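You operate a simulated robot arm through the tools that you are given. There is no shell and no other tool. Be economical: measure what you need, move in short steps, check, and stop when the job is done.

Carry out the task below with a simulated robot arm. There is one attempt and no reset: what you move stays moved.

Task
Hang the four coiled leads on the rail, each under its length.

Only the result counts: the job must be done as asked and must still hold three seconds after the hand-in. Knocking over, shifting, dropping, spilling or breaking anything else fails it.

Robot
A 7-joint arm with a fingered hand on a trunk, on a base that drives. Base frame: it is fixed to the floor where the robot stands at the start and does not move with it; the origin is under the middle of the robot, x ahead of it, y to its left, z up. Readings come in mm, degrees, newtons and seconds.
Its first joint turns from -69.0 to 172.0 degrees. Places, roughly: bottom slider [500, -400, 1400]; second slider [500, -600, 1500]; third slider [500, -400, 1500]; top slider [500, -600, 1600]. Payload 5 kg.
Tool frame: the origin (TCP) lies between the finger pads and is the grasp point; the fingertips stand 32 mm ahead of it; z points along the fingers, y is the line along which they close. The gripper opens to 160 mm. The gripper's body begins 89 mm behind the TCP. The gripper is a hand of 3 fingers: y runs from the thumb to the fingers, the wrist lies at [0, 0, -252] in the tool frame, and closing takes about 1.5 s.
Orientation is that of the tool frame in the base frame, as a unit quaternion [x, y, z, w]. With the fingers straight down and closing along the base's y, the tool's x points along the base's -x, its y along +y and its z along -z.

Tools
- The arm moves only by the tool arm_command. Its argument "targets" is a list of rows, each a list of 7 numbers: the shift along the base's x, y, z in mm, then the turn, a rotation vector about the base's x, y, z in degrees, then the opening, from 0 (shut) to 1 (fully open). In form: [[dx, dy, dz, ax, ay, az, grip], ...]. A call has 1 to 20 rows; each row shifts and turns the commanded pose from where the row before left it. Rows are played at 5 a second. More than 50 mm and 8.6 degrees between two rows, or a gripper value outside its range, and nothing of the call is played. Where a pose cannot be reached the arm comes as near as it can. A force on the tool above 40 N (or 10 N above the force at the start of the call, whichever is more), or a blocked arm, ends the call early, and 0.2 s more pass. Each finger travels about 108 mm/s and halts on what it meets, pressing with about 30 N; the grip force reading is that of the motor and also rises with nothing between the fingers. The clock runs only during rows and for 0.2 s after the last one: add rows that do not move to give the fingers time. It gives the time, the measured TCP pose, the force on the tool (base axes), the opening and the grip force at its end, in the units of the frame above (readings bear some noise), with the torque about the TCP (base axes, N m) and any sound that the robot's microphone picked up.
- Cameras (640 x 400 px; columns grow to the right, rows downward): "scene" is now at [126.1, -40, 1507]; the picture's right is [-0.47, -0.88, -0.00], its down [-0.56, 0.30, -0.78] and it looks along [0.68, -0.37, -0.63] (base axes); focal length 224 px, centre (320, 200). "wrist" rides on the gripper at [65, -4, -116] in the tool frame; the picture's right is [0.06, 1.00, 0.00], its down [-0.87, 0.05, -0.49] and it looks along [-0.49, 0.03, 0.87] (tool axes); focal length 261 px, centre (320, 200).
- get_image(camera): a new picture of that camera. The clock stands still meanwhile.
- lift_body(by): slides the trunk up (or, below 0, down) by that many mm; the arm and the scene camera ride with it, the base frame stays. It gives what a move gives, with no picture.
- roll_base(legs): drives the robot by 1 to 6 legs, each [ahead, left, turn to the left] in mm, mm and degrees, along the robot's own axes; the way and the turn of a leg run together, so that a leg with both is an arc; at most 1500 mm and 180 degrees a leg. The arm and the cameras ride along, it lands a little off, and it stops where it bumps. It gives what a move gives.
- preshape(shape): the hand has 3 fingers and takes this shape, open, in about a second: jaw (thumb against the fingers, like two jaws); tri (thumb and two fingers); tip (a fingertip pinch); poke (one finger out to press); point (the index stretched); flat (the hand flat); cup (the hand cupped); fist (a fist). The gripper value then closes the fingers along that shape, each until it touches; the sizes above hold for jaw. It gives what a move gives, with no picture.
- pan_tilt(pan, tilt): turns the head with the scene camera to pan (to the left, within 86 degrees either way) and tilt (down, from -29 to 69), counted from straight ahead of the robot. It gives what a move gives.
- measure_at(camera, pixels): for up to 12 pixels [column, row] of the newest picture of that camera ("zoom" is the newest enlarged one), the place [x, y, z] in the base frame of the surface seen there, good to about 2 mm. The clock stands still meanwhile.
- zoom(camera, box): a new picture of the part [left, top, right, bottom] of that camera's present view, enlarged. The clock stands still meanwhile.
- finish_job(): hands the job in; it is judged then, once.

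Go step by step. Measure first, check grasps and placings, and put right what went wrong. The budget is 80 turns and 48 pictures, counting those below and the enlarged ones. Unless the task says otherwise, let go and move clear before handing in, and close with one line.

The tools are called after "Request:" as name(argument=value, ...) on one line, values as JSON. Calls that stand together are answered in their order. arm_command: Moves the arm, as the interface text tells. Its arguments: {"type":"object","properties":{"targets":{"type":"array"}},"required":["targets"]} The other tools are called the same way: lift_body (by) slides the trunk up or down; preshape (shape) gives the hand a shape; roll_base (legs) drives the base; pan_tilt (pan, tilt) turns the head that bears the scene camera; get_image (camera) takes a picture; measure_at (camera, pixels) gives the place of the surface under pixels of a picture; zoom (camera, box) takes an enlarged picture of a part of a camera's view; finish_job () hands the job in.

At the start:

```text
t: 0.0
tool_pos: [442.9, -185.7, 1359.9]
orientation: [0.0, 1.0, 0.0, 0.0]
ft_force: [0.1, -0.6, 0.1]
torque: [0.04, -0.04, -0.02]
finger_gap: 159.8
finger_force: 0.1
shape: jaw
trunk travel left (down, up): [-675.0, 265.0]
robot x, y, heading: [2.9, 0.7, 0.3]
head pan, tilt: [-28.2, 39.2]
```

scene: 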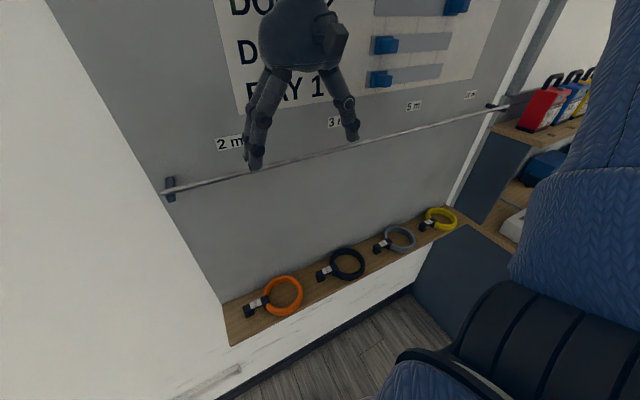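
wrist: 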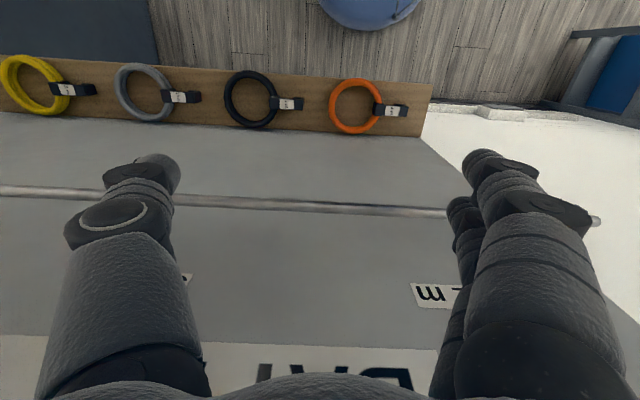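

The four coils lie on a shelf below the rail, with white tags, and length labels are above the rail. I will zoom to read the tags and labels.

Request:
zoom(camera="scene", box=[220, 190, 480, 350])

Request:
zoom(camera="wrist", box=[0, 40, 240, 190])

Request:
zoom(camera="wrist", box=[200, 40, 440, 190])

Request:
zoom(camera="scene", box=[150, 70, 520, 300])

```text
2.46 times, centred on (350, 270) of scene
```

zoom: 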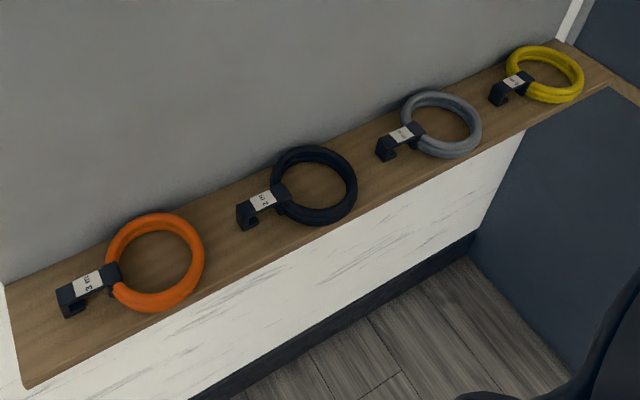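

```text
2.67 times, centred on (120, 115) of wrist
```

zoom: 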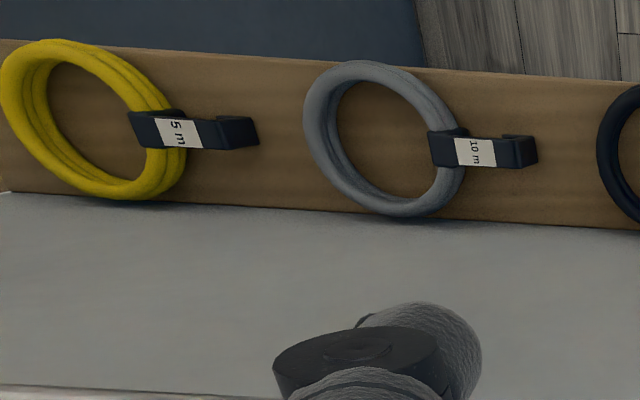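

```text
2.67 times, centred on (320, 115) of wrist
```

zoom: 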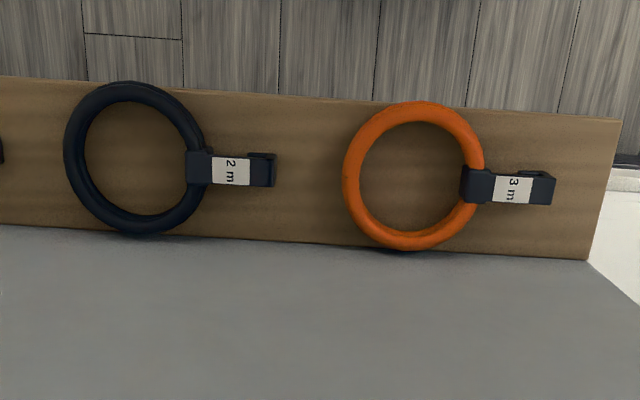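

```text
1.73 times, centred on (335, 185) of scene
```

zoom: 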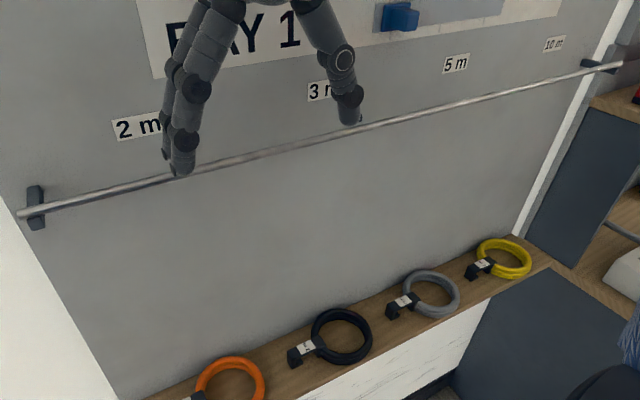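

Tags read orange 3 m, black 2 m, grey 10 m, yellow 5 m; labels along the rail from left read 2, 3, 5, 10 m. Now I measure rail, labels, coils and hooks.

Request:
get_image(camera="scene")

Request:
measure_at(camera="scene", pixels=[[164, 191], [215, 180], [300, 158], [400, 132], [490, 108], [229, 144], [333, 122], [413, 106], [471, 94], [171, 185], [493, 106], [300, 200]])

Request:
measure_at(camera="scene", pixels=[[229, 335], [226, 305], [450, 232], [268, 293], [284, 279], [283, 313], [300, 296], [254, 304], [247, 312], [285, 298], [262, 298], [230, 250]])

Request:
zoom(camera="scene", box=[230, 260, 320, 320])

```text
41 pictures are left
```

scene: 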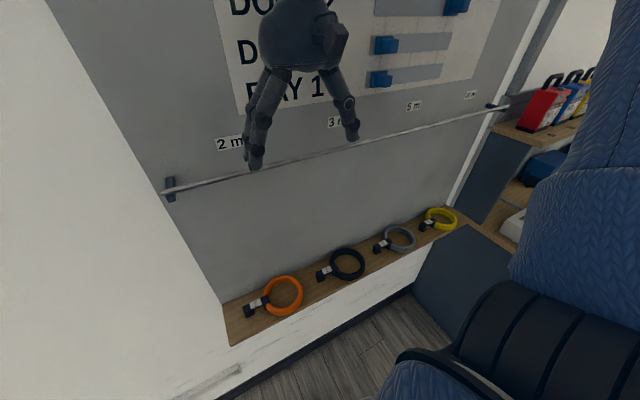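

```text
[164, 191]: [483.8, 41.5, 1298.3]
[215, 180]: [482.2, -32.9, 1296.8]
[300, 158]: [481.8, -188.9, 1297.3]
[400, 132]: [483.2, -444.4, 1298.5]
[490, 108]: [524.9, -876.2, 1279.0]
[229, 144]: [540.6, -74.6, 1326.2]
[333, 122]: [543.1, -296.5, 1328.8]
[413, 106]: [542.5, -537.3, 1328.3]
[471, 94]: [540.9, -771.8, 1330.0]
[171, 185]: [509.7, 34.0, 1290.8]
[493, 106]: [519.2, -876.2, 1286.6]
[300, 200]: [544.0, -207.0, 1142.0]
```

```text
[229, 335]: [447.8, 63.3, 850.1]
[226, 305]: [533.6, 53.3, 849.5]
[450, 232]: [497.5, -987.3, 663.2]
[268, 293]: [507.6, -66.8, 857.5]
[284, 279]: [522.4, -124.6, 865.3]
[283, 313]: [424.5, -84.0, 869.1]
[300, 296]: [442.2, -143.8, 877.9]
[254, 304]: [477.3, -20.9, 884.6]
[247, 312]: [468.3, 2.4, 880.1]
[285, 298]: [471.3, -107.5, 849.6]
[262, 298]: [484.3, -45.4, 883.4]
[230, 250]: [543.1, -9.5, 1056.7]
```

```text
6.67 times, centred on (275, 290) of scene
```

zoom: 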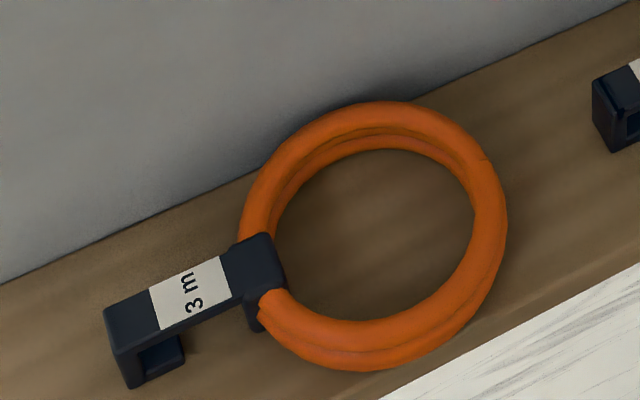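

Rail runs along y at x≈485–490, top z≈1298; wall x≈543; shelf top z≈850. The orange hook's spine lies on top with its cap at +y and its lip below. Measuring the other coils and surroundings.

Request:
measure_at(camera="scene", pixels=[[324, 273], [337, 267], [347, 249], [363, 265], [348, 281], [348, 265], [319, 277], [381, 245], [400, 228], [413, 241], [400, 251], [400, 239]])

Request:
measure_at(camera="scene", pixels=[[430, 223], [440, 209], [455, 221], [440, 230], [424, 228], [480, 245], [462, 218], [520, 240], [560, 200], [490, 290], [420, 360], [370, 240]])

Request:
zoom(camera="scene", box=[310, 200, 470, 300])

Request:
pan_tilt(pan=-75, tilt=45)

Request:
get_image(camera="scene")

```text
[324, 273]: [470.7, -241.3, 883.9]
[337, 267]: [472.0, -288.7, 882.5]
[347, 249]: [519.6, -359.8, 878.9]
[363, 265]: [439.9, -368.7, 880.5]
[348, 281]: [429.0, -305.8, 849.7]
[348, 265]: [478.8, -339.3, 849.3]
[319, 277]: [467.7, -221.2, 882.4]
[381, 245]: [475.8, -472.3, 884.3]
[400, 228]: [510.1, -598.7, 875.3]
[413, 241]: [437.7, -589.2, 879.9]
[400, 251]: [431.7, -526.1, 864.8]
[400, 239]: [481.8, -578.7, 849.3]
```

```text
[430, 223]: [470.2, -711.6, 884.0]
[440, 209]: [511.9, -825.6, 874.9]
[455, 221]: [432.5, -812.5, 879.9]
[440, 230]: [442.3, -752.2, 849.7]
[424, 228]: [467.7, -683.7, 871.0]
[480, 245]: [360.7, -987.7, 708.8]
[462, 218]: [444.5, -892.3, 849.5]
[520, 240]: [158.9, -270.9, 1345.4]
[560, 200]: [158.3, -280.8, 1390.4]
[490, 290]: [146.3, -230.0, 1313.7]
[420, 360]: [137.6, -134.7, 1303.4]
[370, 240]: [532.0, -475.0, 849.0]
```

```text
4.00 times, centred on (390, 250) of scene
```

zoom: 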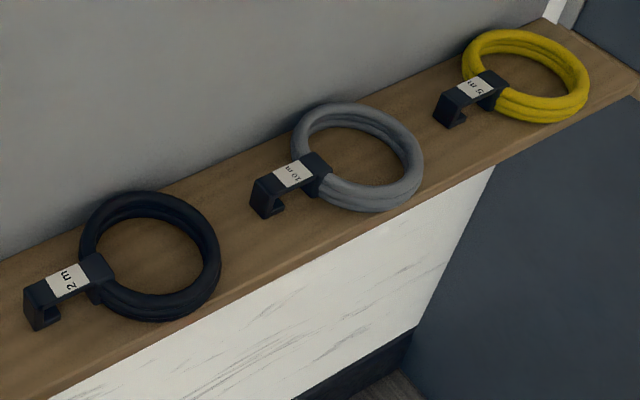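

```text
t: 1.1
tool_pos: [443.2, -185.9, 1359.1]
orientation: [0.0, 1.0, 0.001, 0.0]
ft_force: [-0.6, 0.7, 0.2]
torque: [0.02, -0.02, 0.02]
finger_gap: 160.1
finger_force: 0.1
shape: jaw
trunk travel left (down, up): [-675.0, 265.0]
robot x, y, heading: [-0.3, -2.4, -0.2]
head pan, tilt: [-75.0, 45.0]
```

```text
38 pictures are left
```

scene: 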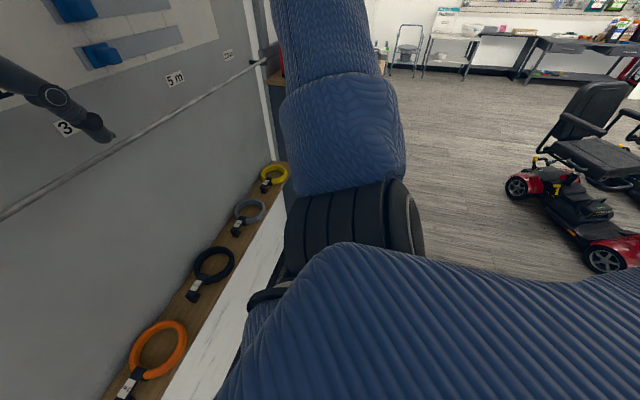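

The blue mass is just the arm itself; floor to the right is clear. I'll drive back 100 mm, then right 450 mm so that all coils and labels are within reach from one place.

Request:
roll_base(legs=[[-120, 0, 0], [0, -450, 0]])

Request:
pan_tilt(pan=0, tilt=35)

Request:
get_image(camera="scene")

```text
t: 4.7
tool_pos: [323.0, -634.8, 1359.3]
orientation: [-0.002, 1.0, 0.0, 0.0]
ft_force: [0.6, -1.1, 0.3]
torque: [0.01, 0.03, -0.01]
finger_gap: 160.0
finger_force: 0.0
shape: jaw
trunk travel left (down, up): [-675.0, 265.0]
robot x, y, heading: [-118.3, -448.2, 0.2]
head pan, tilt: [-75.0, 45.0]
```

```text
t: 6.2
tool_pos: [324.1, -633.4, 1359.4]
orientation: [-0.002, 1.0, 0.0, 0.001]
ft_force: [1.0, -0.4, -0.5]
torque: [-0.03, -0.02, 0.0]
finger_gap: 159.7
finger_force: 0.0
shape: jaw
trunk travel left (down, up): [-675.0, 265.0]
robot x, y, heading: [-122.7, -448.5, 0.3]
head pan, tilt: [0.0, 35.0]
```

```text
37 pictures are left
```

scene: 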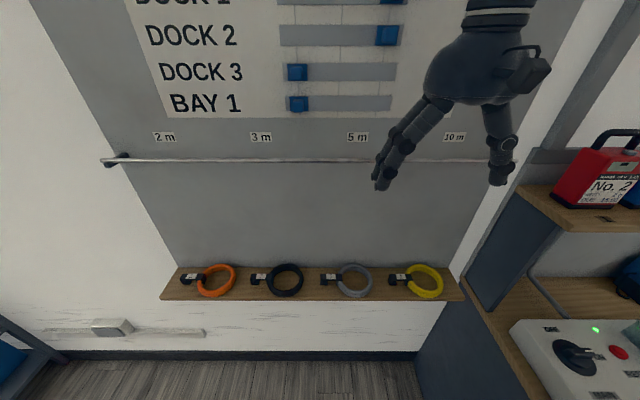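

Now everything is in view. I measure the labels (164,137), (261,137), (357,137), (453,137), the rail and coils from here.

Request:
measure_at(camera="scene", pixels=[[164, 137], [261, 137], [357, 137], [454, 137], [164, 161], [261, 160], [357, 161], [440, 161], [105, 161], [495, 160], [560, 210], [500, 250]])

Request:
zoom(camera="scene", box=[170, 250, 310, 310])

Request:
measure_at(camera="zoom", pixels=[[60, 130], [150, 130]])

```text
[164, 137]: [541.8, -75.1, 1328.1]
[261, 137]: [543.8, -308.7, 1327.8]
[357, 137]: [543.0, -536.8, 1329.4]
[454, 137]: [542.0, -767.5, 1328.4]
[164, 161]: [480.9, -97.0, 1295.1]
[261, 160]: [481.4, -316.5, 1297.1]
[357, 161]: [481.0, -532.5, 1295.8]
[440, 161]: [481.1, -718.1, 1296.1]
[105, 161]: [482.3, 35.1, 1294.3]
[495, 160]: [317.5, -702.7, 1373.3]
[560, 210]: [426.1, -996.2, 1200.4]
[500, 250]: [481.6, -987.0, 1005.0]
```

```text
4.57 times, centred on (240, 280) of scene
```

zoom: 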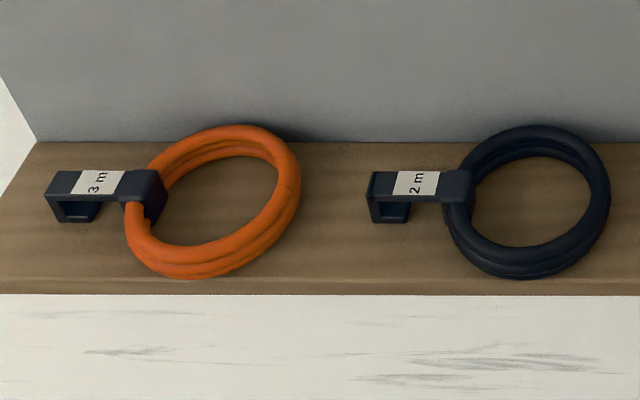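

```text
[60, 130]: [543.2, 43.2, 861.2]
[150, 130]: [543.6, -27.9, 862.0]
```

Labels at y = −75, −309, −537, −768. Now the orange and black hook/ring geometry in the zoom.

Request:
measure_at(camera="zoom", pixels=[[50, 185], [60, 218], [92, 213], [75, 190], [110, 178], [160, 180], [152, 205], [235, 130], [290, 190], [200, 268], [130, 230], [225, 150]])

Request:
measure_at(camera="zoom", pixels=[[372, 185], [400, 213], [440, 185], [468, 185], [540, 132], [602, 195], [520, 266], [452, 230], [535, 155], [578, 190], [268, 200], [150, 225]])

Request:
zoom(camera="scene", box=[90, 120, 190, 180])

Request:
measure_at(camera="zoom", pixels=[[400, 250], [400, 255], [400, 260], [400, 265], [400, 270], [400, 275]])

```text
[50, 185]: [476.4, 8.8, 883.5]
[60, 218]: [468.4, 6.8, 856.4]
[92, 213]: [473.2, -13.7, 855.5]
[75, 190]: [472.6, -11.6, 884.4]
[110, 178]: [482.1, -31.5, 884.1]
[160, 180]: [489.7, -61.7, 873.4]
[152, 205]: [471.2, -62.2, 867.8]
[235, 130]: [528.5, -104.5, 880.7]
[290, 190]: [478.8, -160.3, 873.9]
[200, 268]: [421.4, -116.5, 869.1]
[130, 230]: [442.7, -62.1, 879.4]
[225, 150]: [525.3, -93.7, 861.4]
```

```text
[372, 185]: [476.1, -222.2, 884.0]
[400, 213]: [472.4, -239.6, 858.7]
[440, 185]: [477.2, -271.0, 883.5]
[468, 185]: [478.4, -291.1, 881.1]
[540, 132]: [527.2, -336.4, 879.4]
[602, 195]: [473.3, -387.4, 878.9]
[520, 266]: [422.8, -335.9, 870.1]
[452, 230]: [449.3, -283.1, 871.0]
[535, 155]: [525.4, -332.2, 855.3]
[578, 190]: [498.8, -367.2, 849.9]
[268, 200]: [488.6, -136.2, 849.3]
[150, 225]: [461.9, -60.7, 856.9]
```

```text
6.40 times, centred on (140, 150) of scene
```

zoom: 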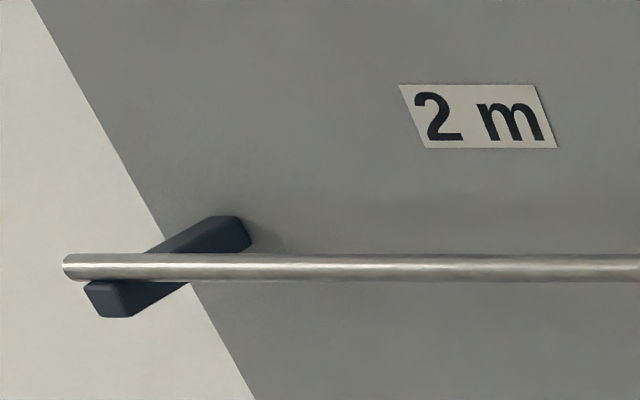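

```text
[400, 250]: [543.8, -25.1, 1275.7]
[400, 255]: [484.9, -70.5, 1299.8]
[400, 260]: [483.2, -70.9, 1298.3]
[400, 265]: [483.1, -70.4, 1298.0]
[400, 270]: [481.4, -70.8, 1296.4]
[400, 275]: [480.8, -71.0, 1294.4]
```

Rail centre ≈(487.5, y, 1293), ⌀14; hooks have ~20 mm gap. Plan: pinch each ring at its −y edge (finger inside, finger outside), rotate 120° about (1,−1,−1) so the tool points at the wall, then hook over the rail. First I test that rotation empty in free space.

Request:
arm_command(targets=[[0, 10, -12, 4.6188, -4.6188, -4.6188, 0.4], [0, 10, -12, 4.6188, -4.6188, -4.6188, 0.4], [0, 10, -12, 4.6188, -4.6188, -4.6188, 0.4], [0, 10, -12, 4.6188, -4.6188, -4.6188, 0.4], [0, 10, -12, 4.6188, -4.6188, -4.6188, 0.4], [0, 10, -12, 4.6188, -4.6188, -4.6188, 0.4], [0, 10, -12, 4.6188, -4.6188, -4.6188, 0.4], [0, 10, -12, 4.6188, -4.6188, -4.6188, 0.4], [0, 10, -12, 4.6188, -4.6188, -4.6188, 0.4], [5, 0, -12, 4.6188, -4.6188, -4.6188, 0.4], [5, 0, -12, 4.6188, -4.6188, -4.6188, 0.4], [10, 0, -12, 4.6188, -4.6188, -4.6188, 0.4], [10, 0, -12, 4.6188, -4.6188, -4.6188, 0.4], [10, 0, -12, 4.6188, -4.6188, -4.6188, 0.4], [10, 0, -12, 4.6188, -4.6188, -4.6188, 0.4], [0, 0, 0, 0, 0, 0, 0.4], [0, 0, 0, 0, 0, 0, 0.4]])

Request:
get_image(camera="scene")

```text
t: 8.7
tool_pos: [508.1, -518.1, 1382.7]
orientation: [0.379, 0.747, 0.383, 0.388]
ft_force: [-44.2, 10.8, 5.3]
torque: [-0.13, -0.87, 0.66]
finger_gap: 59.5
finger_force: 0.0
shape: jaw
out of reach, approached as far as the arm can: row 4, 5, 6, 7, 8, 9, 10, 11, 12
trunk travel left (down, up): [-675.0, 265.0]
robot x, y, heading: [-118.5, -452.8, 0.2]
head pan, tilt: [0.0, 35.0]
stopped in row 12: the force on the tool passed its limit at 49 N (the readings are from after the stop); the commanded pose is now the measured one
```

```text
34 pictures are left
```

scene: 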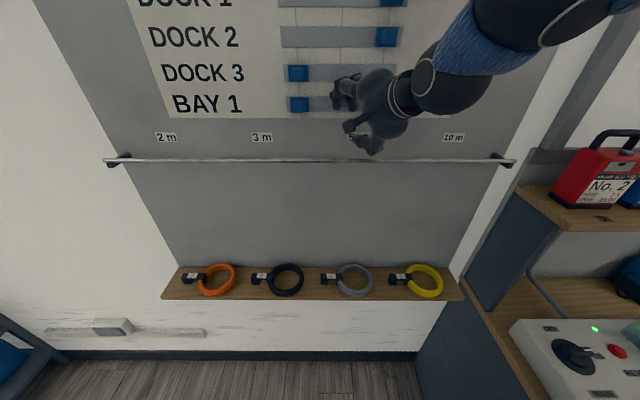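

The arm ran out of reach in the close posture, drifted and touched the wall; the sliders at (298,72), (298,104) still stand as before. I back the base off 250 mm to give the wrist room.

Request:
roll_base(legs=[[-250, 0, 0]])

Request:
get_image(camera="scene")

```text
t: 10.5
tool_pos: [262.9, -522.4, 1381.6]
orientation: [0.382, 0.747, 0.38, 0.39]
ft_force: [0.0, 0.2, 0.2]
torque: [0.03, -0.01, -0.02]
finger_gap: 63.8
finger_force: 0.1
shape: jaw
trunk travel left (down, up): [-675.0, 265.0]
robot x, y, heading: [-369.1, -451.4, 0.1]
head pan, tilt: [0.0, 35.0]
```

```text
33 pictures are left
```

scene: 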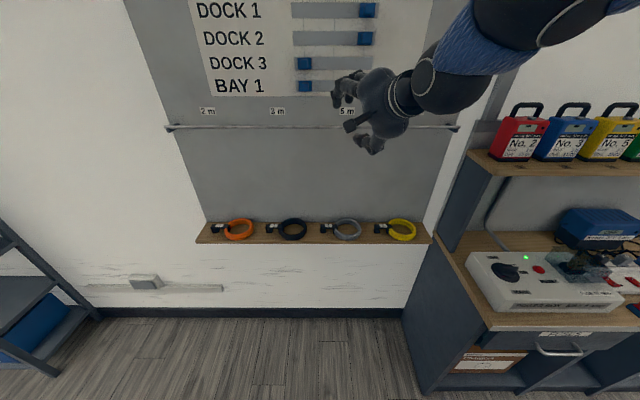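

Base now has room and nothing was disturbed. Complete the remaining ~37° rotation and drop somewhat.

Request:
arm_command(targets=[[5, 0, -25, 3.63, -3.48, -3.44, 0.4], [5, 0, -25, 3.63, -3.48, -3.44, 0.4], [5, 0, -25, 3.63, -3.48, -3.44, 0.4], [5, 0, -25, 3.63, -3.48, -3.44, 0.4], [5, 0, -25, 3.63, -3.48, -3.44, 0.4], [5, 0, -25, 3.63, -3.48, -3.44, 0.4], [0, 0, 0, 0, 0, 0, 0.4], [0, 0, 0, 0, 0, 0, 0.4]])

Request:
get_image(camera="wrist")

```text
t: 12.3
tool_pos: [353.1, -583.4, 1273.0]
orientation: [0.447, 0.582, 0.503, 0.457]
ft_force: [0.3, 0.6, 0.8]
torque: [0.02, 0.01, -0.01]
finger_gap: 64.1
finger_force: 0.0
shape: jaw
out of reach, approached as far as the arm can: row 1, 2, 3, 4, 5, 6
trunk travel left (down, up): [-675.0, 265.0]
robot x, y, heading: [-368.6, -450.0, 0.2]
head pan, tilt: [0.0, 35.0]
```

```text
32 pictures are left
```

wrist: 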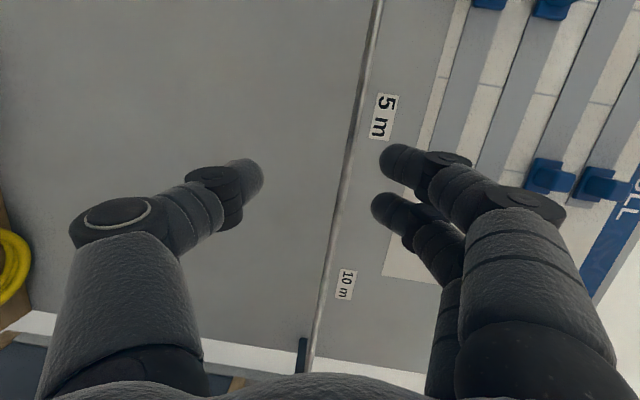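

At this roll the arm stalls ~12° short (wrist limit). I test the neutral roll instead (tool towards wall, closing along y), which would suit a grip at the ring's robot-side edge.

Request:
arm_command(targets=[[0, 0, 0, -7.5, 0, 0, 0.4], [0, 0, 0, -7.5, 0, 0, 0.4], [0, 0, 0, -7.5, 0, 0, 0.4], [0, 0, 0, -7.5, 0, 0, 0.4], [0, 0, 0, -7.5, 0, 0, 0.4], [0, 0, 0, -7.5, 0, 0, 0.4], [0, 0, 0, -7.5, 0, 0, 0.4], [0, 0, 0, -7.5, 0, 0, 0.4], [0, 0, 0, -7.5, 0, 0, 0.4], [0, 0, 0, -7.5, 0, 0, 0.4], [0, 0, 0, -7.5, 0, 0, 0.4], [0, 0, 0, -7.5, 0, 0, 0.4], [0, 0, 0, 0, 0, 0, 0.4], [0, 0, 0, 0, 0, 0, 0.4]])

Request:
get_image(camera="scene")

```text
t: 15.3
tool_pos: [352.9, -582.7, 1273.7]
orientation: [-0.007, 0.767, -0.056, 0.64]
ft_force: [1.1, 0.0, -0.3]
torque: [-0.01, 0.02, -0.01]
finger_gap: 63.8
finger_force: 0.1
shape: jaw
trunk travel left (down, up): [-675.0, 265.0]
robot x, y, heading: [-367.2, -451.8, 0.2]
head pan, tilt: [0.0, 35.0]
```

```text
31 pictures are left
```

scene: 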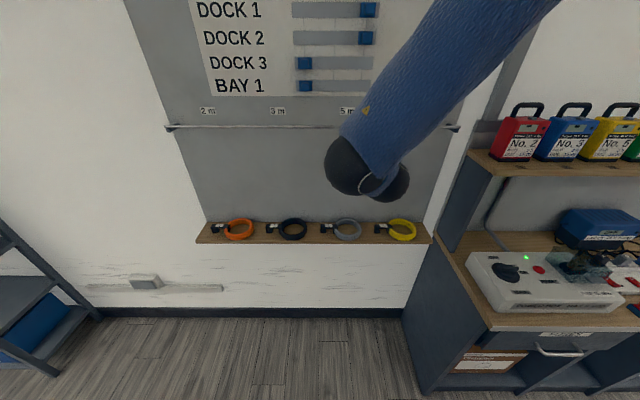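

Neutral roll is reachable without complaint. So: grip at the ring's −x edge with closing along x (tool down), later rotate to this pose. Lower the trunk 150 mm, then rotate to the pick orientation.

Request:
lift_body(by=-150)

Request:
arm_command(targets=[[0, 0, 0, -3.74, 4.45, 4.86, 0.4], [0, 0, 0, -3.74, 4.45, 4.86, 0.4], [0, 0, 0, -3.74, 4.45, 4.86, 0.4], [0, 0, 0, -3.74, 4.45, 4.86, 0.4], [0, 0, 0, -3.74, 4.45, 4.86, 0.4], [0, 0, 0, -3.74, 4.45, 4.86, 0.4], [0, 0, 0, -3.74, 4.45, 4.86, 0.4], [0, 0, 0, -3.74, 4.45, 4.86, 0.4], [0, 0, 0, -3.74, 4.45, 4.86, 0.4], [0, 0, 0, -3.74, 4.45, 4.86, 0.4], [0, 0, 0, -3.74, 4.45, 4.86, 0.4], [0, 0, 0, -3.74, 4.45, 4.86, 0.4], [0, 0, 0, -3.74, 4.45, 4.86, 0.4], [0, 0, 0, -3.74, 4.45, 4.86, 0.4], [0, 0, 0, -3.74, 4.45, 4.86, 0.4], [0, 0, 0, 0, 0, 0, 0.4]])

Request:
get_image(camera="scene")

```text
t: 17.1
tool_pos: [353.6, -583.6, 1124.4]
orientation: [-0.007, 0.767, -0.056, 0.639]
ft_force: [0.0, -0.1, 0.2]
torque: [0.02, -0.01, -0.01]
finger_gap: 64.0
finger_force: 0.1
shape: jaw
trunk travel left (down, up): [-525.0, 415.0]
robot x, y, heading: [-371.9, -451.5, 0.1]
head pan, tilt: [0.0, 35.0]
```

```text
t: 20.4
tool_pos: [354.1, -584.6, 1124.3]
orientation: [-0.706, 0.708, 0.0, 0.0]
ft_force: [-0.5, 0.2, 0.8]
torque: [0.04, -0.01, 0.0]
finger_gap: 63.9
finger_force: 0.0
shape: jaw
trunk travel left (down, up): [-525.0, 415.0]
robot x, y, heading: [-375.0, -451.7, -0.0]
head pan, tilt: [0.0, 35.0]
```

```text
30 pictures are left
```

scene: 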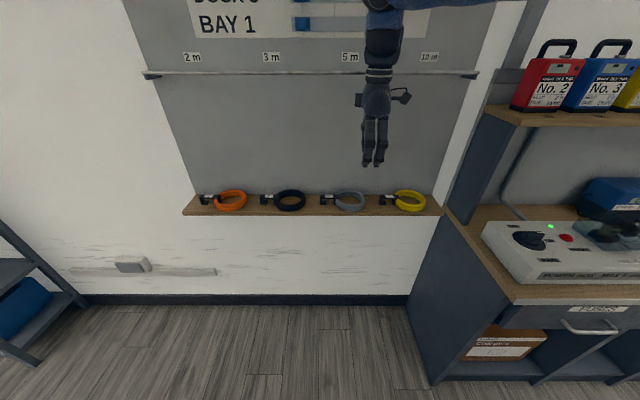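

Both orientations work. Now precise measurement of the grey and yellow rings.

Request:
zoom(camera="scene", box=[310, 180, 440, 222])

Request:
get_image(camera="wrist")

```text
4.92 times, centred on (375, 201) of scene
```

zoom: 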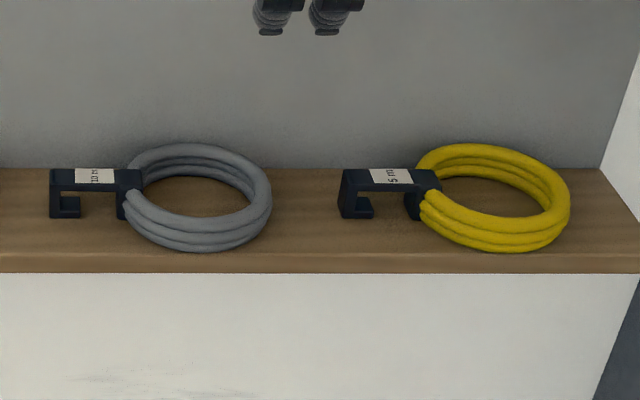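

```text
28 pictures are left
```

wrist: 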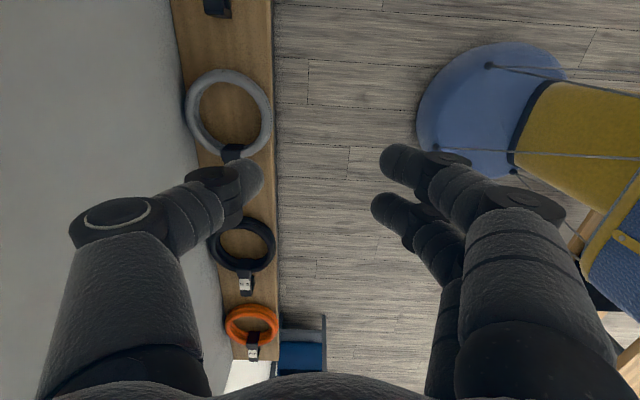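

Request:
measure_at(camera="zoom", pixels=[[52, 185], [100, 178], [140, 180], [193, 148], [268, 205], [195, 232], [195, 245], [190, 212], [128, 205], [195, 222], [250, 185], [62, 212]])

Request:
measure_at(camera="zoom", pixels=[[343, 185], [390, 178], [435, 180], [492, 148], [566, 205], [500, 232], [500, 246], [495, 211], [425, 205], [500, 222], [548, 185], [360, 212]])

Request:
measure_at(camera="wrist", pixels=[[230, 76], [268, 112], [228, 150], [190, 110], [262, 112], [252, 112], [229, 84], [243, 265], [249, 222], [274, 245], [252, 340], [276, 326]])

```text
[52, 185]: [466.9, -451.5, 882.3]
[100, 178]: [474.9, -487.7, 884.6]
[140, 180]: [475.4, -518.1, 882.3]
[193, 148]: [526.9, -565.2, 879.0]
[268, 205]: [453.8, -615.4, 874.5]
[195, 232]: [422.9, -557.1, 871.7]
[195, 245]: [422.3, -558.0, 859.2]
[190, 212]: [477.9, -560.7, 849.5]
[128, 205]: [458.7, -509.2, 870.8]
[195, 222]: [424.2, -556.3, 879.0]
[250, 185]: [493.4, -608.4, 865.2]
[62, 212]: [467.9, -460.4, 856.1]
```

```text
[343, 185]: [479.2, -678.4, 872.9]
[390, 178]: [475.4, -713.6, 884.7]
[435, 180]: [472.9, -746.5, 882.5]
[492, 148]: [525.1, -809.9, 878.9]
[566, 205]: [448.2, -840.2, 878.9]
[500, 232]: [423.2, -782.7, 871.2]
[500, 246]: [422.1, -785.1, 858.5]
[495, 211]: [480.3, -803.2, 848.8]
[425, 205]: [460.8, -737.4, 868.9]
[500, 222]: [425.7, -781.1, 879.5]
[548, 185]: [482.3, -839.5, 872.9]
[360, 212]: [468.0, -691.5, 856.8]
```

```text
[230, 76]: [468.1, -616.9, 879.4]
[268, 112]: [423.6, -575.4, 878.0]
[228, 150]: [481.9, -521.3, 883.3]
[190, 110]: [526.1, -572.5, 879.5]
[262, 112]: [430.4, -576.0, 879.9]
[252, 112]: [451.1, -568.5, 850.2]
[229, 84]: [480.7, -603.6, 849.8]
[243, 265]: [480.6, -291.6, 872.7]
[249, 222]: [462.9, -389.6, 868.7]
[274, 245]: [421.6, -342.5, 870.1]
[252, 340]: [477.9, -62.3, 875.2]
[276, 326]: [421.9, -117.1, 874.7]
```

Grey ring centre ≈(475,−565), its near tube at x≈430. Descend in front of the shelf, then move in above it.

Request:
arm_command(targets=[[0, 4, -40, 0, 0, 0, 0.4], [0, 4, -40, 0, 0, 0, 0.4], [0, 4, -40, 0, 0, 0, 0.4], [0, 4, -40, 0, 0, 0, 0.4], [0, 4, -39, 0, 0, 0, 0.4], [25, 0, 0, 0, 0, 0, 0.4], [25, 0, 0, 0, 0, 0, 0.4], [26, 0, 0, 0, 0, 0, 0.4], [0, 0, 0, 0, 0, 0, 0.4], [0, 0, 0, 0, 0, 0, 0.4]])

Request:
get_image(camera="wrist")

Request:
zoom(camera="scene", box=[300, 110, 440, 220])

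```text
t: 22.6
tool_pos: [429.3, -563.6, 924.4]
orientation: [0.707, -0.707, 0.0, -0.001]
ft_force: [0.1, 0.7, -0.8]
torque: [0.01, 0.03, -0.02]
finger_gap: 64.0
finger_force: 0.0
shape: jaw
trunk travel left (down, up): [-525.0, 415.0]
robot x, y, heading: [-373.2, -448.3, 0.4]
head pan, tilt: [0.0, 35.0]
```

```text
27 pictures are left
```

wrist: 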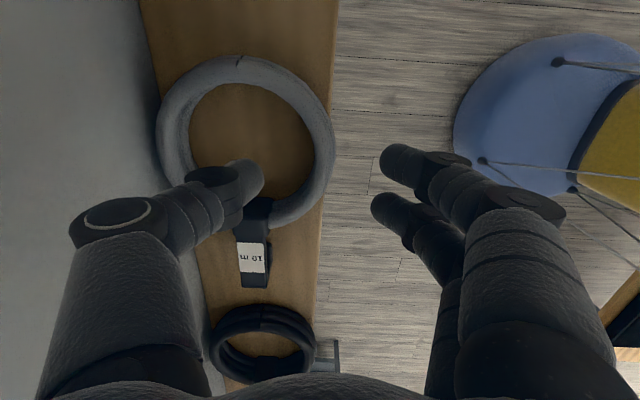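

```text
3.64 times, centred on (370, 165) of scene
```

zoom: 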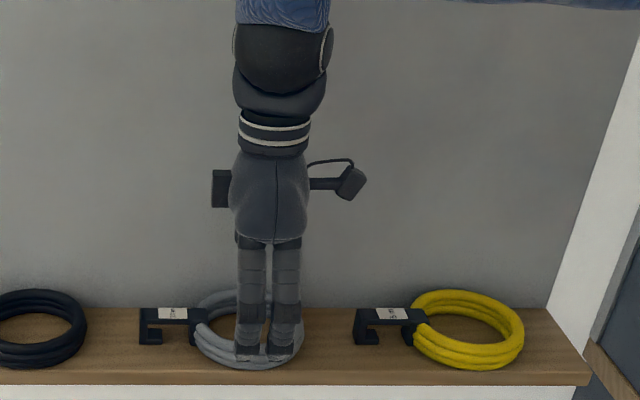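

Thumb is over the hole and the fingers are outside the near edge, as wanted. Descend 39 mm and close.

Request:
arm_command(targets=[[0, 0, -20, 0, 0, 0, 0.4], [0, 0, -19, 0, 0, 0, 0.4], [0, 0, 0, 0, 0, 0, 0.4], [0, 0, 0, 0, 0, 0, 0.25], [0, 0, 0, 0, 0, 0, 0.15], [0, 0, 0, 0, 0, 0, 0.0], [0, 0, 0, 0, 0, 0, 0.0], [0, 0, 0, 0, 0, 0, 0.0], [0, 0, 0, 0, 0, 0, 0.0]])

Request:
get_image(camera="wrist")

```text
t: 24.6
tool_pos: [429.0, -562.7, 885.9]
orientation: [-0.707, 0.708, -0.001, 0.001]
ft_force: [-0.4, -1.0, -0.2]
torque: [0.0, 0.06, -0.06]
finger_gap: 4.6
finger_force: 29.8
shape: jaw
trunk travel left (down, up): [-525.0, 415.0]
robot x, y, heading: [-371.3, -452.0, 0.2]
head pan, tilt: [0.0, 35.0]
```

```text
25 pictures are left
```

wrist: 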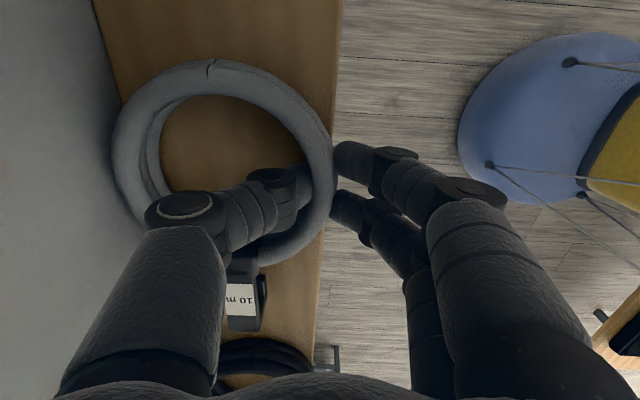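

Fingers pinch the near tube at (335,195), force 29.8 N. Lift 40 mm and check.

Request:
arm_command(targets=[[0, 0, 10, 0, 0, 0, 0], [0, 0, 15, 0, 0, 0, 0], [0, 0, 15, 0, 0, 0, 0], [0, 0, 0, 0, 0, 0, 0]])

Request:
zoom(camera="scene", box=[300, 110, 440, 220])

```text
t: 25.6
tool_pos: [428.7, -563.8, 925.9]
orientation: [-0.707, 0.707, 0.0, 0.0]
ft_force: [-7.9, -0.4, -4.6]
torque: [-0.04, 0.54, 0.0]
finger_gap: 4.1
finger_force: 29.9
shape: jaw
trunk travel left (down, up): [-525.0, 415.0]
robot x, y, heading: [-367.1, -453.4, 0.3]
head pan, tilt: [0.0, 35.0]
```

```text
3.64 times, centred on (370, 165) of scene
```

zoom: 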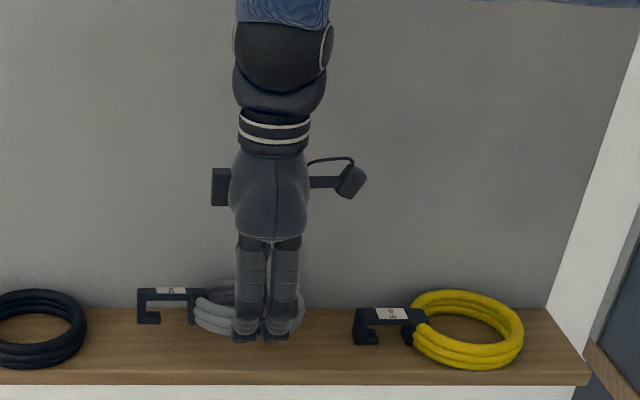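

The coil lifted; a −8 N x-force suggests its far edge grazes the wall. Pull straight back from the wall and look.

Request:
arm_command(targets=[[-20, 0, 3, 0, 0, 0, 0], [-25, 0, 5, 0, 0, 0, 0], [-30, 0, 5, 0, 0, 0, 0], [-30, 0, 10, 0, 0, 0, 0], [-30, 0, 20, 0, 0, 0, 0], [0, 0, 0, 0, 0, 0, 0]])

Request:
get_image(camera="wrist")

Request:
zoom(camera="scene", box=[300, 110, 440, 220])

```text
t: 27.1
tool_pos: [294.9, -563.3, 969.8]
orientation: [-0.707, 0.707, -0.001, 0.0]
ft_force: [0.3, -0.2, -3.5]
torque: [-0.01, 0.18, 0.02]
finger_gap: 3.8
finger_force: 30.3
shape: jaw
trunk travel left (down, up): [-525.0, 415.0]
robot x, y, heading: [-368.5, -451.4, 0.2]
head pan, tilt: [0.0, 35.0]
```

```text
23 pictures are left
```

wrist: 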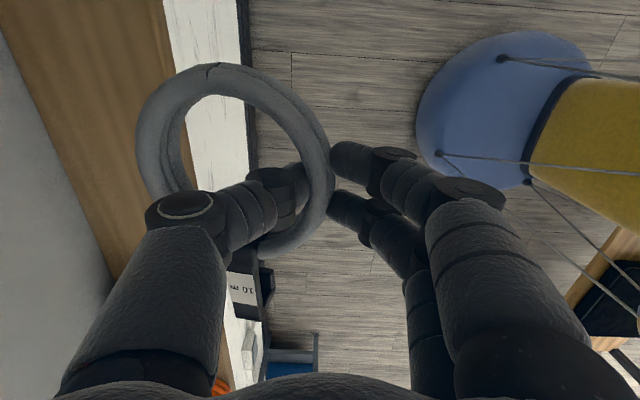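

```text
3.64 times, centred on (370, 165) of scene
```

zoom: 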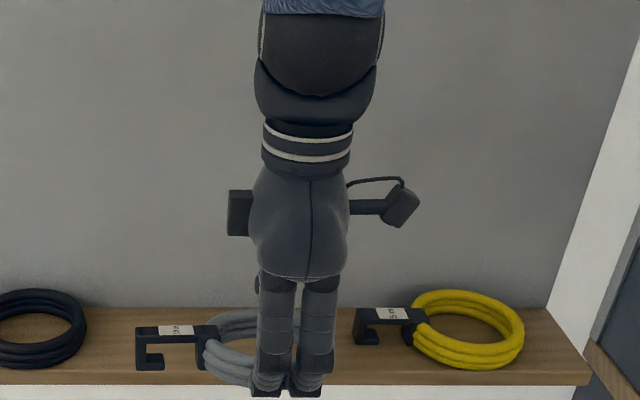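

Coil held well, ~3.5 N. Measure how it sits in the hand.

Request:
measure_at(camera="zoom", pixels=[[138, 345], [155, 332], [195, 332], [212, 333], [150, 364], [240, 313], [205, 365], [142, 335]])

Request:
measure_at(camera="wrist", pixels=[[210, 68], [140, 150], [324, 160], [240, 285], [300, 110], [160, 110], [262, 270], [282, 240]])

```text
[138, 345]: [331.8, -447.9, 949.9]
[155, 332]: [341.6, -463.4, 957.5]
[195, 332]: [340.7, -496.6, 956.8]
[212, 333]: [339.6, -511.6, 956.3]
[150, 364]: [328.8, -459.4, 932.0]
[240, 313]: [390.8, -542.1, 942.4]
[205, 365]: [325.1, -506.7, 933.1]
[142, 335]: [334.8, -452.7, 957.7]
```

```text
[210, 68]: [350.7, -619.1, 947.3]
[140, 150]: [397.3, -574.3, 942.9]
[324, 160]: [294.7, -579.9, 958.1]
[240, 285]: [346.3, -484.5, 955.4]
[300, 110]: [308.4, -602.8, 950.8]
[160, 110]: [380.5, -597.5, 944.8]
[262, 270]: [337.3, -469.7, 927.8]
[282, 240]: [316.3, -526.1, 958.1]
```

The coil droops 8.4° about y in the hand; I'll level it, then rotate 120° while moving to a pre-hang place in front of the rail at 10 m.

Request:
arm_command(targets=[[0, 0, 5, 0, -4.2, 0, 0], [0, 0, 5, 0, -4.2, 0, 0], [2, -10.5, 16, 4.6188, -4.6188, -4.6188, 0], [2, -10.5, 16, 4.6188, -4.6188, -4.6188, 0], [2, -10.5, 16, 4.6188, -4.6188, -4.6188, 0], [2, -10.5, 16, 4.6188, -4.6188, -4.6188, 0], [2, -10.5, 16, 4.6188, -4.6188, -4.6188, 0], [2, -10.5, 16, 4.6188, -4.6188, -4.6188, 0], [2, -10.5, 16, 4.6188, -4.6188, -4.6188, 0], [2, -10.5, 16, 4.6188, -4.6188, -4.6188, 0], [2, -10.5, 16, 4.6188, -4.6188, -4.6188, 0], [2, -10.5, 16, 4.6188, -4.6188, -4.6188, 0], [2, -10.5, 16, 4.6188, -4.6188, -4.6188, 0], [2, -10.5, 16, 4.6188, -4.6188, -4.6188, 0], [2, -10.5, 16, 4.6188, -4.6188, -4.6188, 0], [2, -10.5, 16, 4.6188, -4.6188, -4.6188, 0], [2, -10.5, 16, 4.6188, -4.6188, -4.6188, 0], [0, 0, 0, 0, 0, 0, 0]])

Request:
get_image(camera="scene")

Request:
get_image(camera="wrist")

```text
t: 30.9
tool_pos: [350.8, -720.4, 1229.6]
orientation: [0.053, 0.704, -0.054, 0.706]
ft_force: [-0.5, 0.6, 4.4]
torque: [0.11, 0.52, -0.07]
finger_gap: 3.8
finger_force: 30.5
shape: jaw
out of reach, approached as far as the arm can: row 12, 13, 14, 15
trunk travel left (down, up): [-525.0, 415.0]
robot x, y, heading: [-372.5, -451.7, 0.2]
head pan, tilt: [0.0, 35.0]
```

```text
21 pictures are left
```

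scene: 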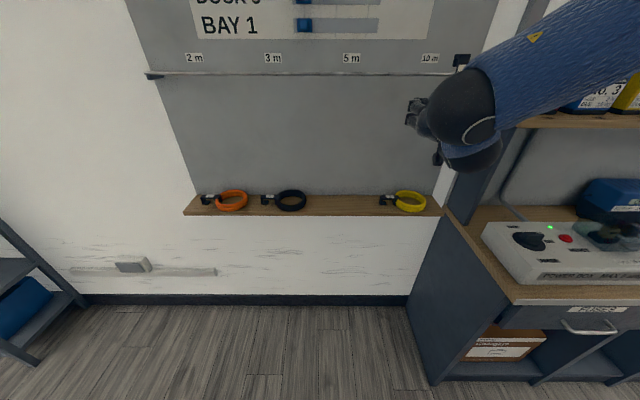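

```text
20 pictures are left
```

wrist: 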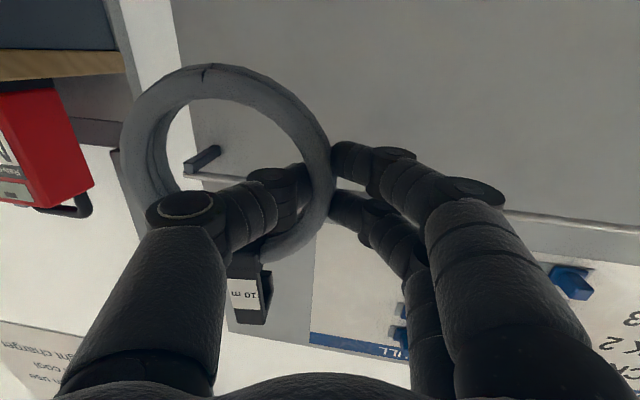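

Orientation is as intended, hook now up at scene (462,60). Zoom on it and measure hook vs. rail.

Request:
zoom(camera="scene", box=[400, 30, 500, 110])

Request:
measure_at(camera="wrist", pixels=[[210, 70], [126, 150], [328, 160], [240, 292], [248, 325], [270, 290], [170, 100], [300, 240]])

```text
5.00 times, centred on (450, 70) of scene
```

zoom: 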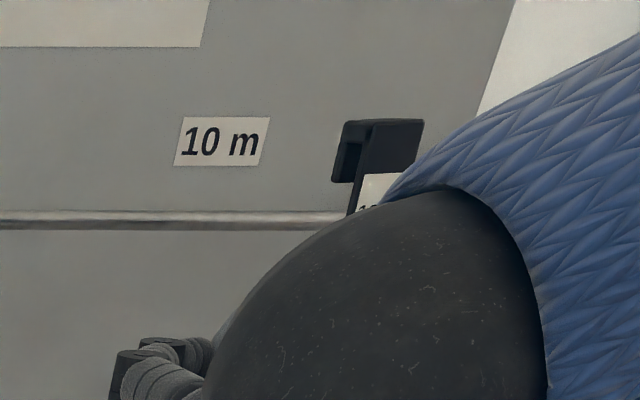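

```text
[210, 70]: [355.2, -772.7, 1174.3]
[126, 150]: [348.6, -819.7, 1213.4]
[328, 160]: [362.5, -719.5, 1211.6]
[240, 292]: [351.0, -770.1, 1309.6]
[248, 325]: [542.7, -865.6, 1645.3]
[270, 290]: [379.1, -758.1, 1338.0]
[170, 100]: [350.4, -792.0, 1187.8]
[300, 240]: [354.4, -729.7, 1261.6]
```

The ring face is now yawed ~8° (x 362 at y −719 vs 349 at y −820): the earlier droop was elastic sag. I undo the 8.4° yaw and re-measure.

Request:
arm_command(targets=[[0, 0, 0, 0, 0, 4.2, 0], [0, 0, 0, 0, 0, 4.2, 0], [0, 0, 0, 0, 0, 0, 0], [0, 0, 0, 0, 0, 0, 0]])

Request:
get_image(camera="wrist")

Request:
measure_at(camera="wrist", pixels=[[210, 70], [126, 150], [328, 160], [235, 285], [240, 300], [255, 290], [170, 100], [300, 240], [245, 305], [230, 300]])

Request:
zoom(camera="scene", box=[400, 30, 500, 110])

Request:
measure_at(camera="zoom", pixels=[[350, 125], [380, 130], [410, 125], [345, 160], [375, 160], [400, 160], [340, 178]])

```text
t: 31.9
tool_pos: [352.9, -721.8, 1226.8]
orientation: [0.0, 0.707, 0.0, 0.707]
ft_force: [-0.5, 0.2, -3.2]
torque: [0.13, 0.08, -0.04]
finger_gap: 4.1
finger_force: 29.9
shape: jaw
trunk travel left (down, up): [-525.0, 415.0]
robot x, y, heading: [-371.8, -447.1, 0.2]
head pan, tilt: [0.0, 35.0]
```

```text
18 pictures are left
```

wrist: 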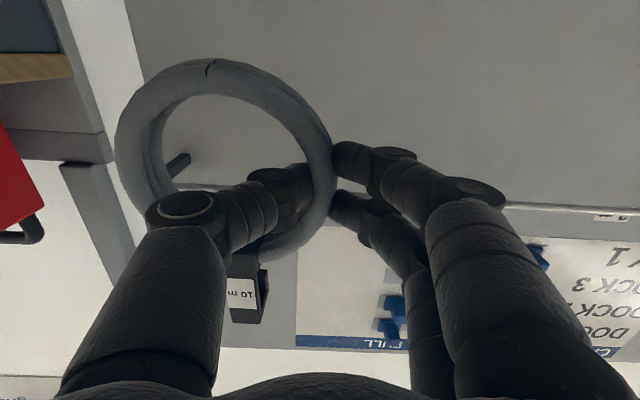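

```text
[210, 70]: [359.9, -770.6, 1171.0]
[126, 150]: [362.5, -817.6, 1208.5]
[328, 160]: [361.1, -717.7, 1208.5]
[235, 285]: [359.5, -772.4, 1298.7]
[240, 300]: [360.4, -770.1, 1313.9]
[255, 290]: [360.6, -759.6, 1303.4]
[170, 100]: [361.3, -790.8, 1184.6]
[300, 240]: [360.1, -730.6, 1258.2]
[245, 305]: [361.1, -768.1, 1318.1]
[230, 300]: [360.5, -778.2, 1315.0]
```

```text
5.00 times, centred on (450, 70) of scene
```

zoom: 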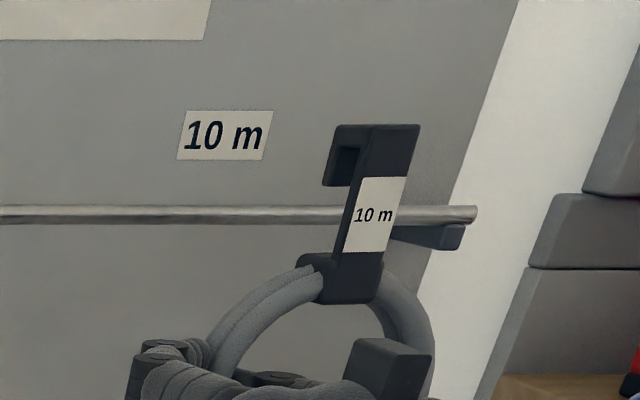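

```text
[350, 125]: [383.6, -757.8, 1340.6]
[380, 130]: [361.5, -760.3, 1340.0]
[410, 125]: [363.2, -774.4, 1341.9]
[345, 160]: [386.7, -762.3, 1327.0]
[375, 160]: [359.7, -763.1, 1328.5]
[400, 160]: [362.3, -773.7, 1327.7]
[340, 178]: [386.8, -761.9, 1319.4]
```

Now square: front face x≈360.5, cap top z≈1341.5, hook centre y≈−768. Move down 10, forward 110 over the rail, then check.

Request:
arm_command(targets=[[10, 0, -10, 0, 0, 0, 0], [25, 0, 0, 0, 0, 0, 0], [25, 0, 0, 0, 0, 0, 0], [25, 0, 0, 0, 0, 0, 0], [25, 0, 0, 0, 0, 0, 0], [0, 0, 0, 0, 0, 0, 0]])

Request:
zoom(camera="scene", box=[390, 40, 470, 104])

Request:
measure_at(camera="zoom", pixels=[[310, 150], [330, 120], [300, 110], [345, 110]])

```text
t: 33.2
tool_pos: [462.9, -723.3, 1218.3]
orientation: [0.002, 0.707, -0.001, 0.707]
ft_force: [0.2, 0.1, -2.5]
torque: [0.13, 0.05, 0.02]
finger_gap: 3.8
finger_force: 29.9
shape: jaw
trunk travel left (down, up): [-525.0, 415.0]
robot x, y, heading: [-370.0, -450.1, -0.1]
head pan, tilt: [0.0, 35.0]
```

```text
6.25 times, centred on (430, 72) of scene
```

zoom: 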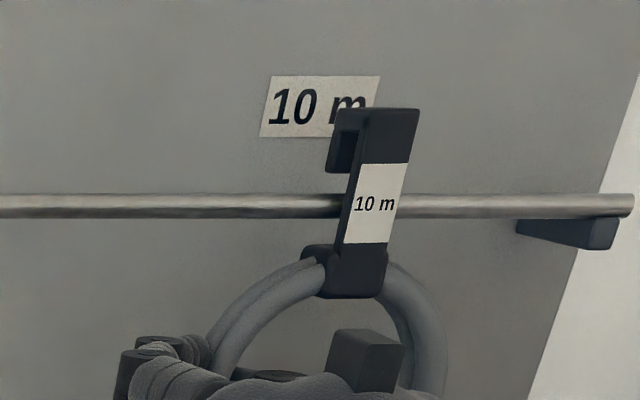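

```text
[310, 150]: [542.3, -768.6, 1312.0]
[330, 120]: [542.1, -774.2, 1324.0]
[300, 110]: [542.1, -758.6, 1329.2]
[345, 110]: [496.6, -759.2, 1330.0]
```

The hook straddles above the rail with the lip behind. Lower 25 mm gently.

Request:
arm_command(targets=[[0, 0, -8, 0, 0, 0, 0], [0, 0, -8, 0, 0, 0, 0], [0, 0, -4, 0, 0, 0, 0], [0, 0, -3, 0, 0, 0, 0], [0, 0, -2, 0, 0, 0, 0], [0, 0, 0, 0, 0, 0, 0]])

Request:
zoom(camera="scene", box=[390, 40, 470, 104])

```text
t: 34.6
tool_pos: [461.9, -724.7, 1193.5]
orientation: [0.002, 0.706, -0.001, 0.708]
ft_force: [1.6, -6.4, 13.0]
torque: [0.12, -0.23, -0.09]
finger_gap: 3.9
finger_force: 30.1
shape: jaw
trunk travel left (down, up): [-525.0, 415.0]
robot x, y, heading: [-371.6, -449.9, 0.2]
head pan, tilt: [0.0, 35.0]
```

```text
6.25 times, centred on (430, 72) of scene
```

zoom: 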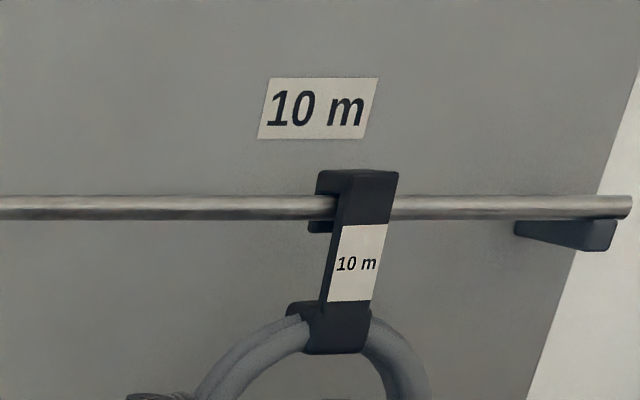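

Seated (z-force +13 N). Ease up 2 mm, open to 0.3, and retreat from the wall.

Request:
arm_command(targets=[[0, 0, 1.5, 0, 0, 0, 0], [0, 0, 0, 0, 0, 0, 0.08], [0, 0, 0, 0, 0, 0, 0.15], [0, 0, 0, 0, 0, 0, 0.25], [0, 0, 0, 0, 0, 0, 0.3], [0, 0, 0, 0, 0, 0, 0.3], [-10, 0, 0, 0, 0, 0, 0.3], [-20, 0, 0, 0, 0, 0, 0.3], [-30, 0, 0, 0, 0, 0, 0.3], [-30, 0, 0, 0, 0, 0, 0.3], [-30, 0, 0, 0, 0, 0, 0.3], [0, 0, 0, 0, 0, 0, 0.4]])

Request:
get_image(camera="scene")

```text
t: 37.2
tool_pos: [357.2, -723.4, 1193.2]
orientation: [0.001, 0.707, 0.0, 0.707]
ft_force: [-0.7, 0.9, -0.1]
torque: [-0.02, -0.03, -0.02]
finger_gap: 63.5
finger_force: 0.1
shape: jaw
out of reach, approached as far as the arm can: row 11
trunk travel left (down, up): [-525.0, 415.0]
robot x, y, heading: [-367.4, -447.1, 0.1]
head pan, tilt: [0.0, 35.0]
```

```text
14 pictures are left
```

scene: 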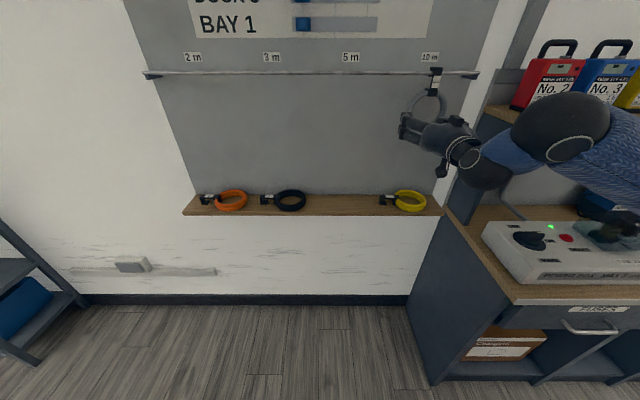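

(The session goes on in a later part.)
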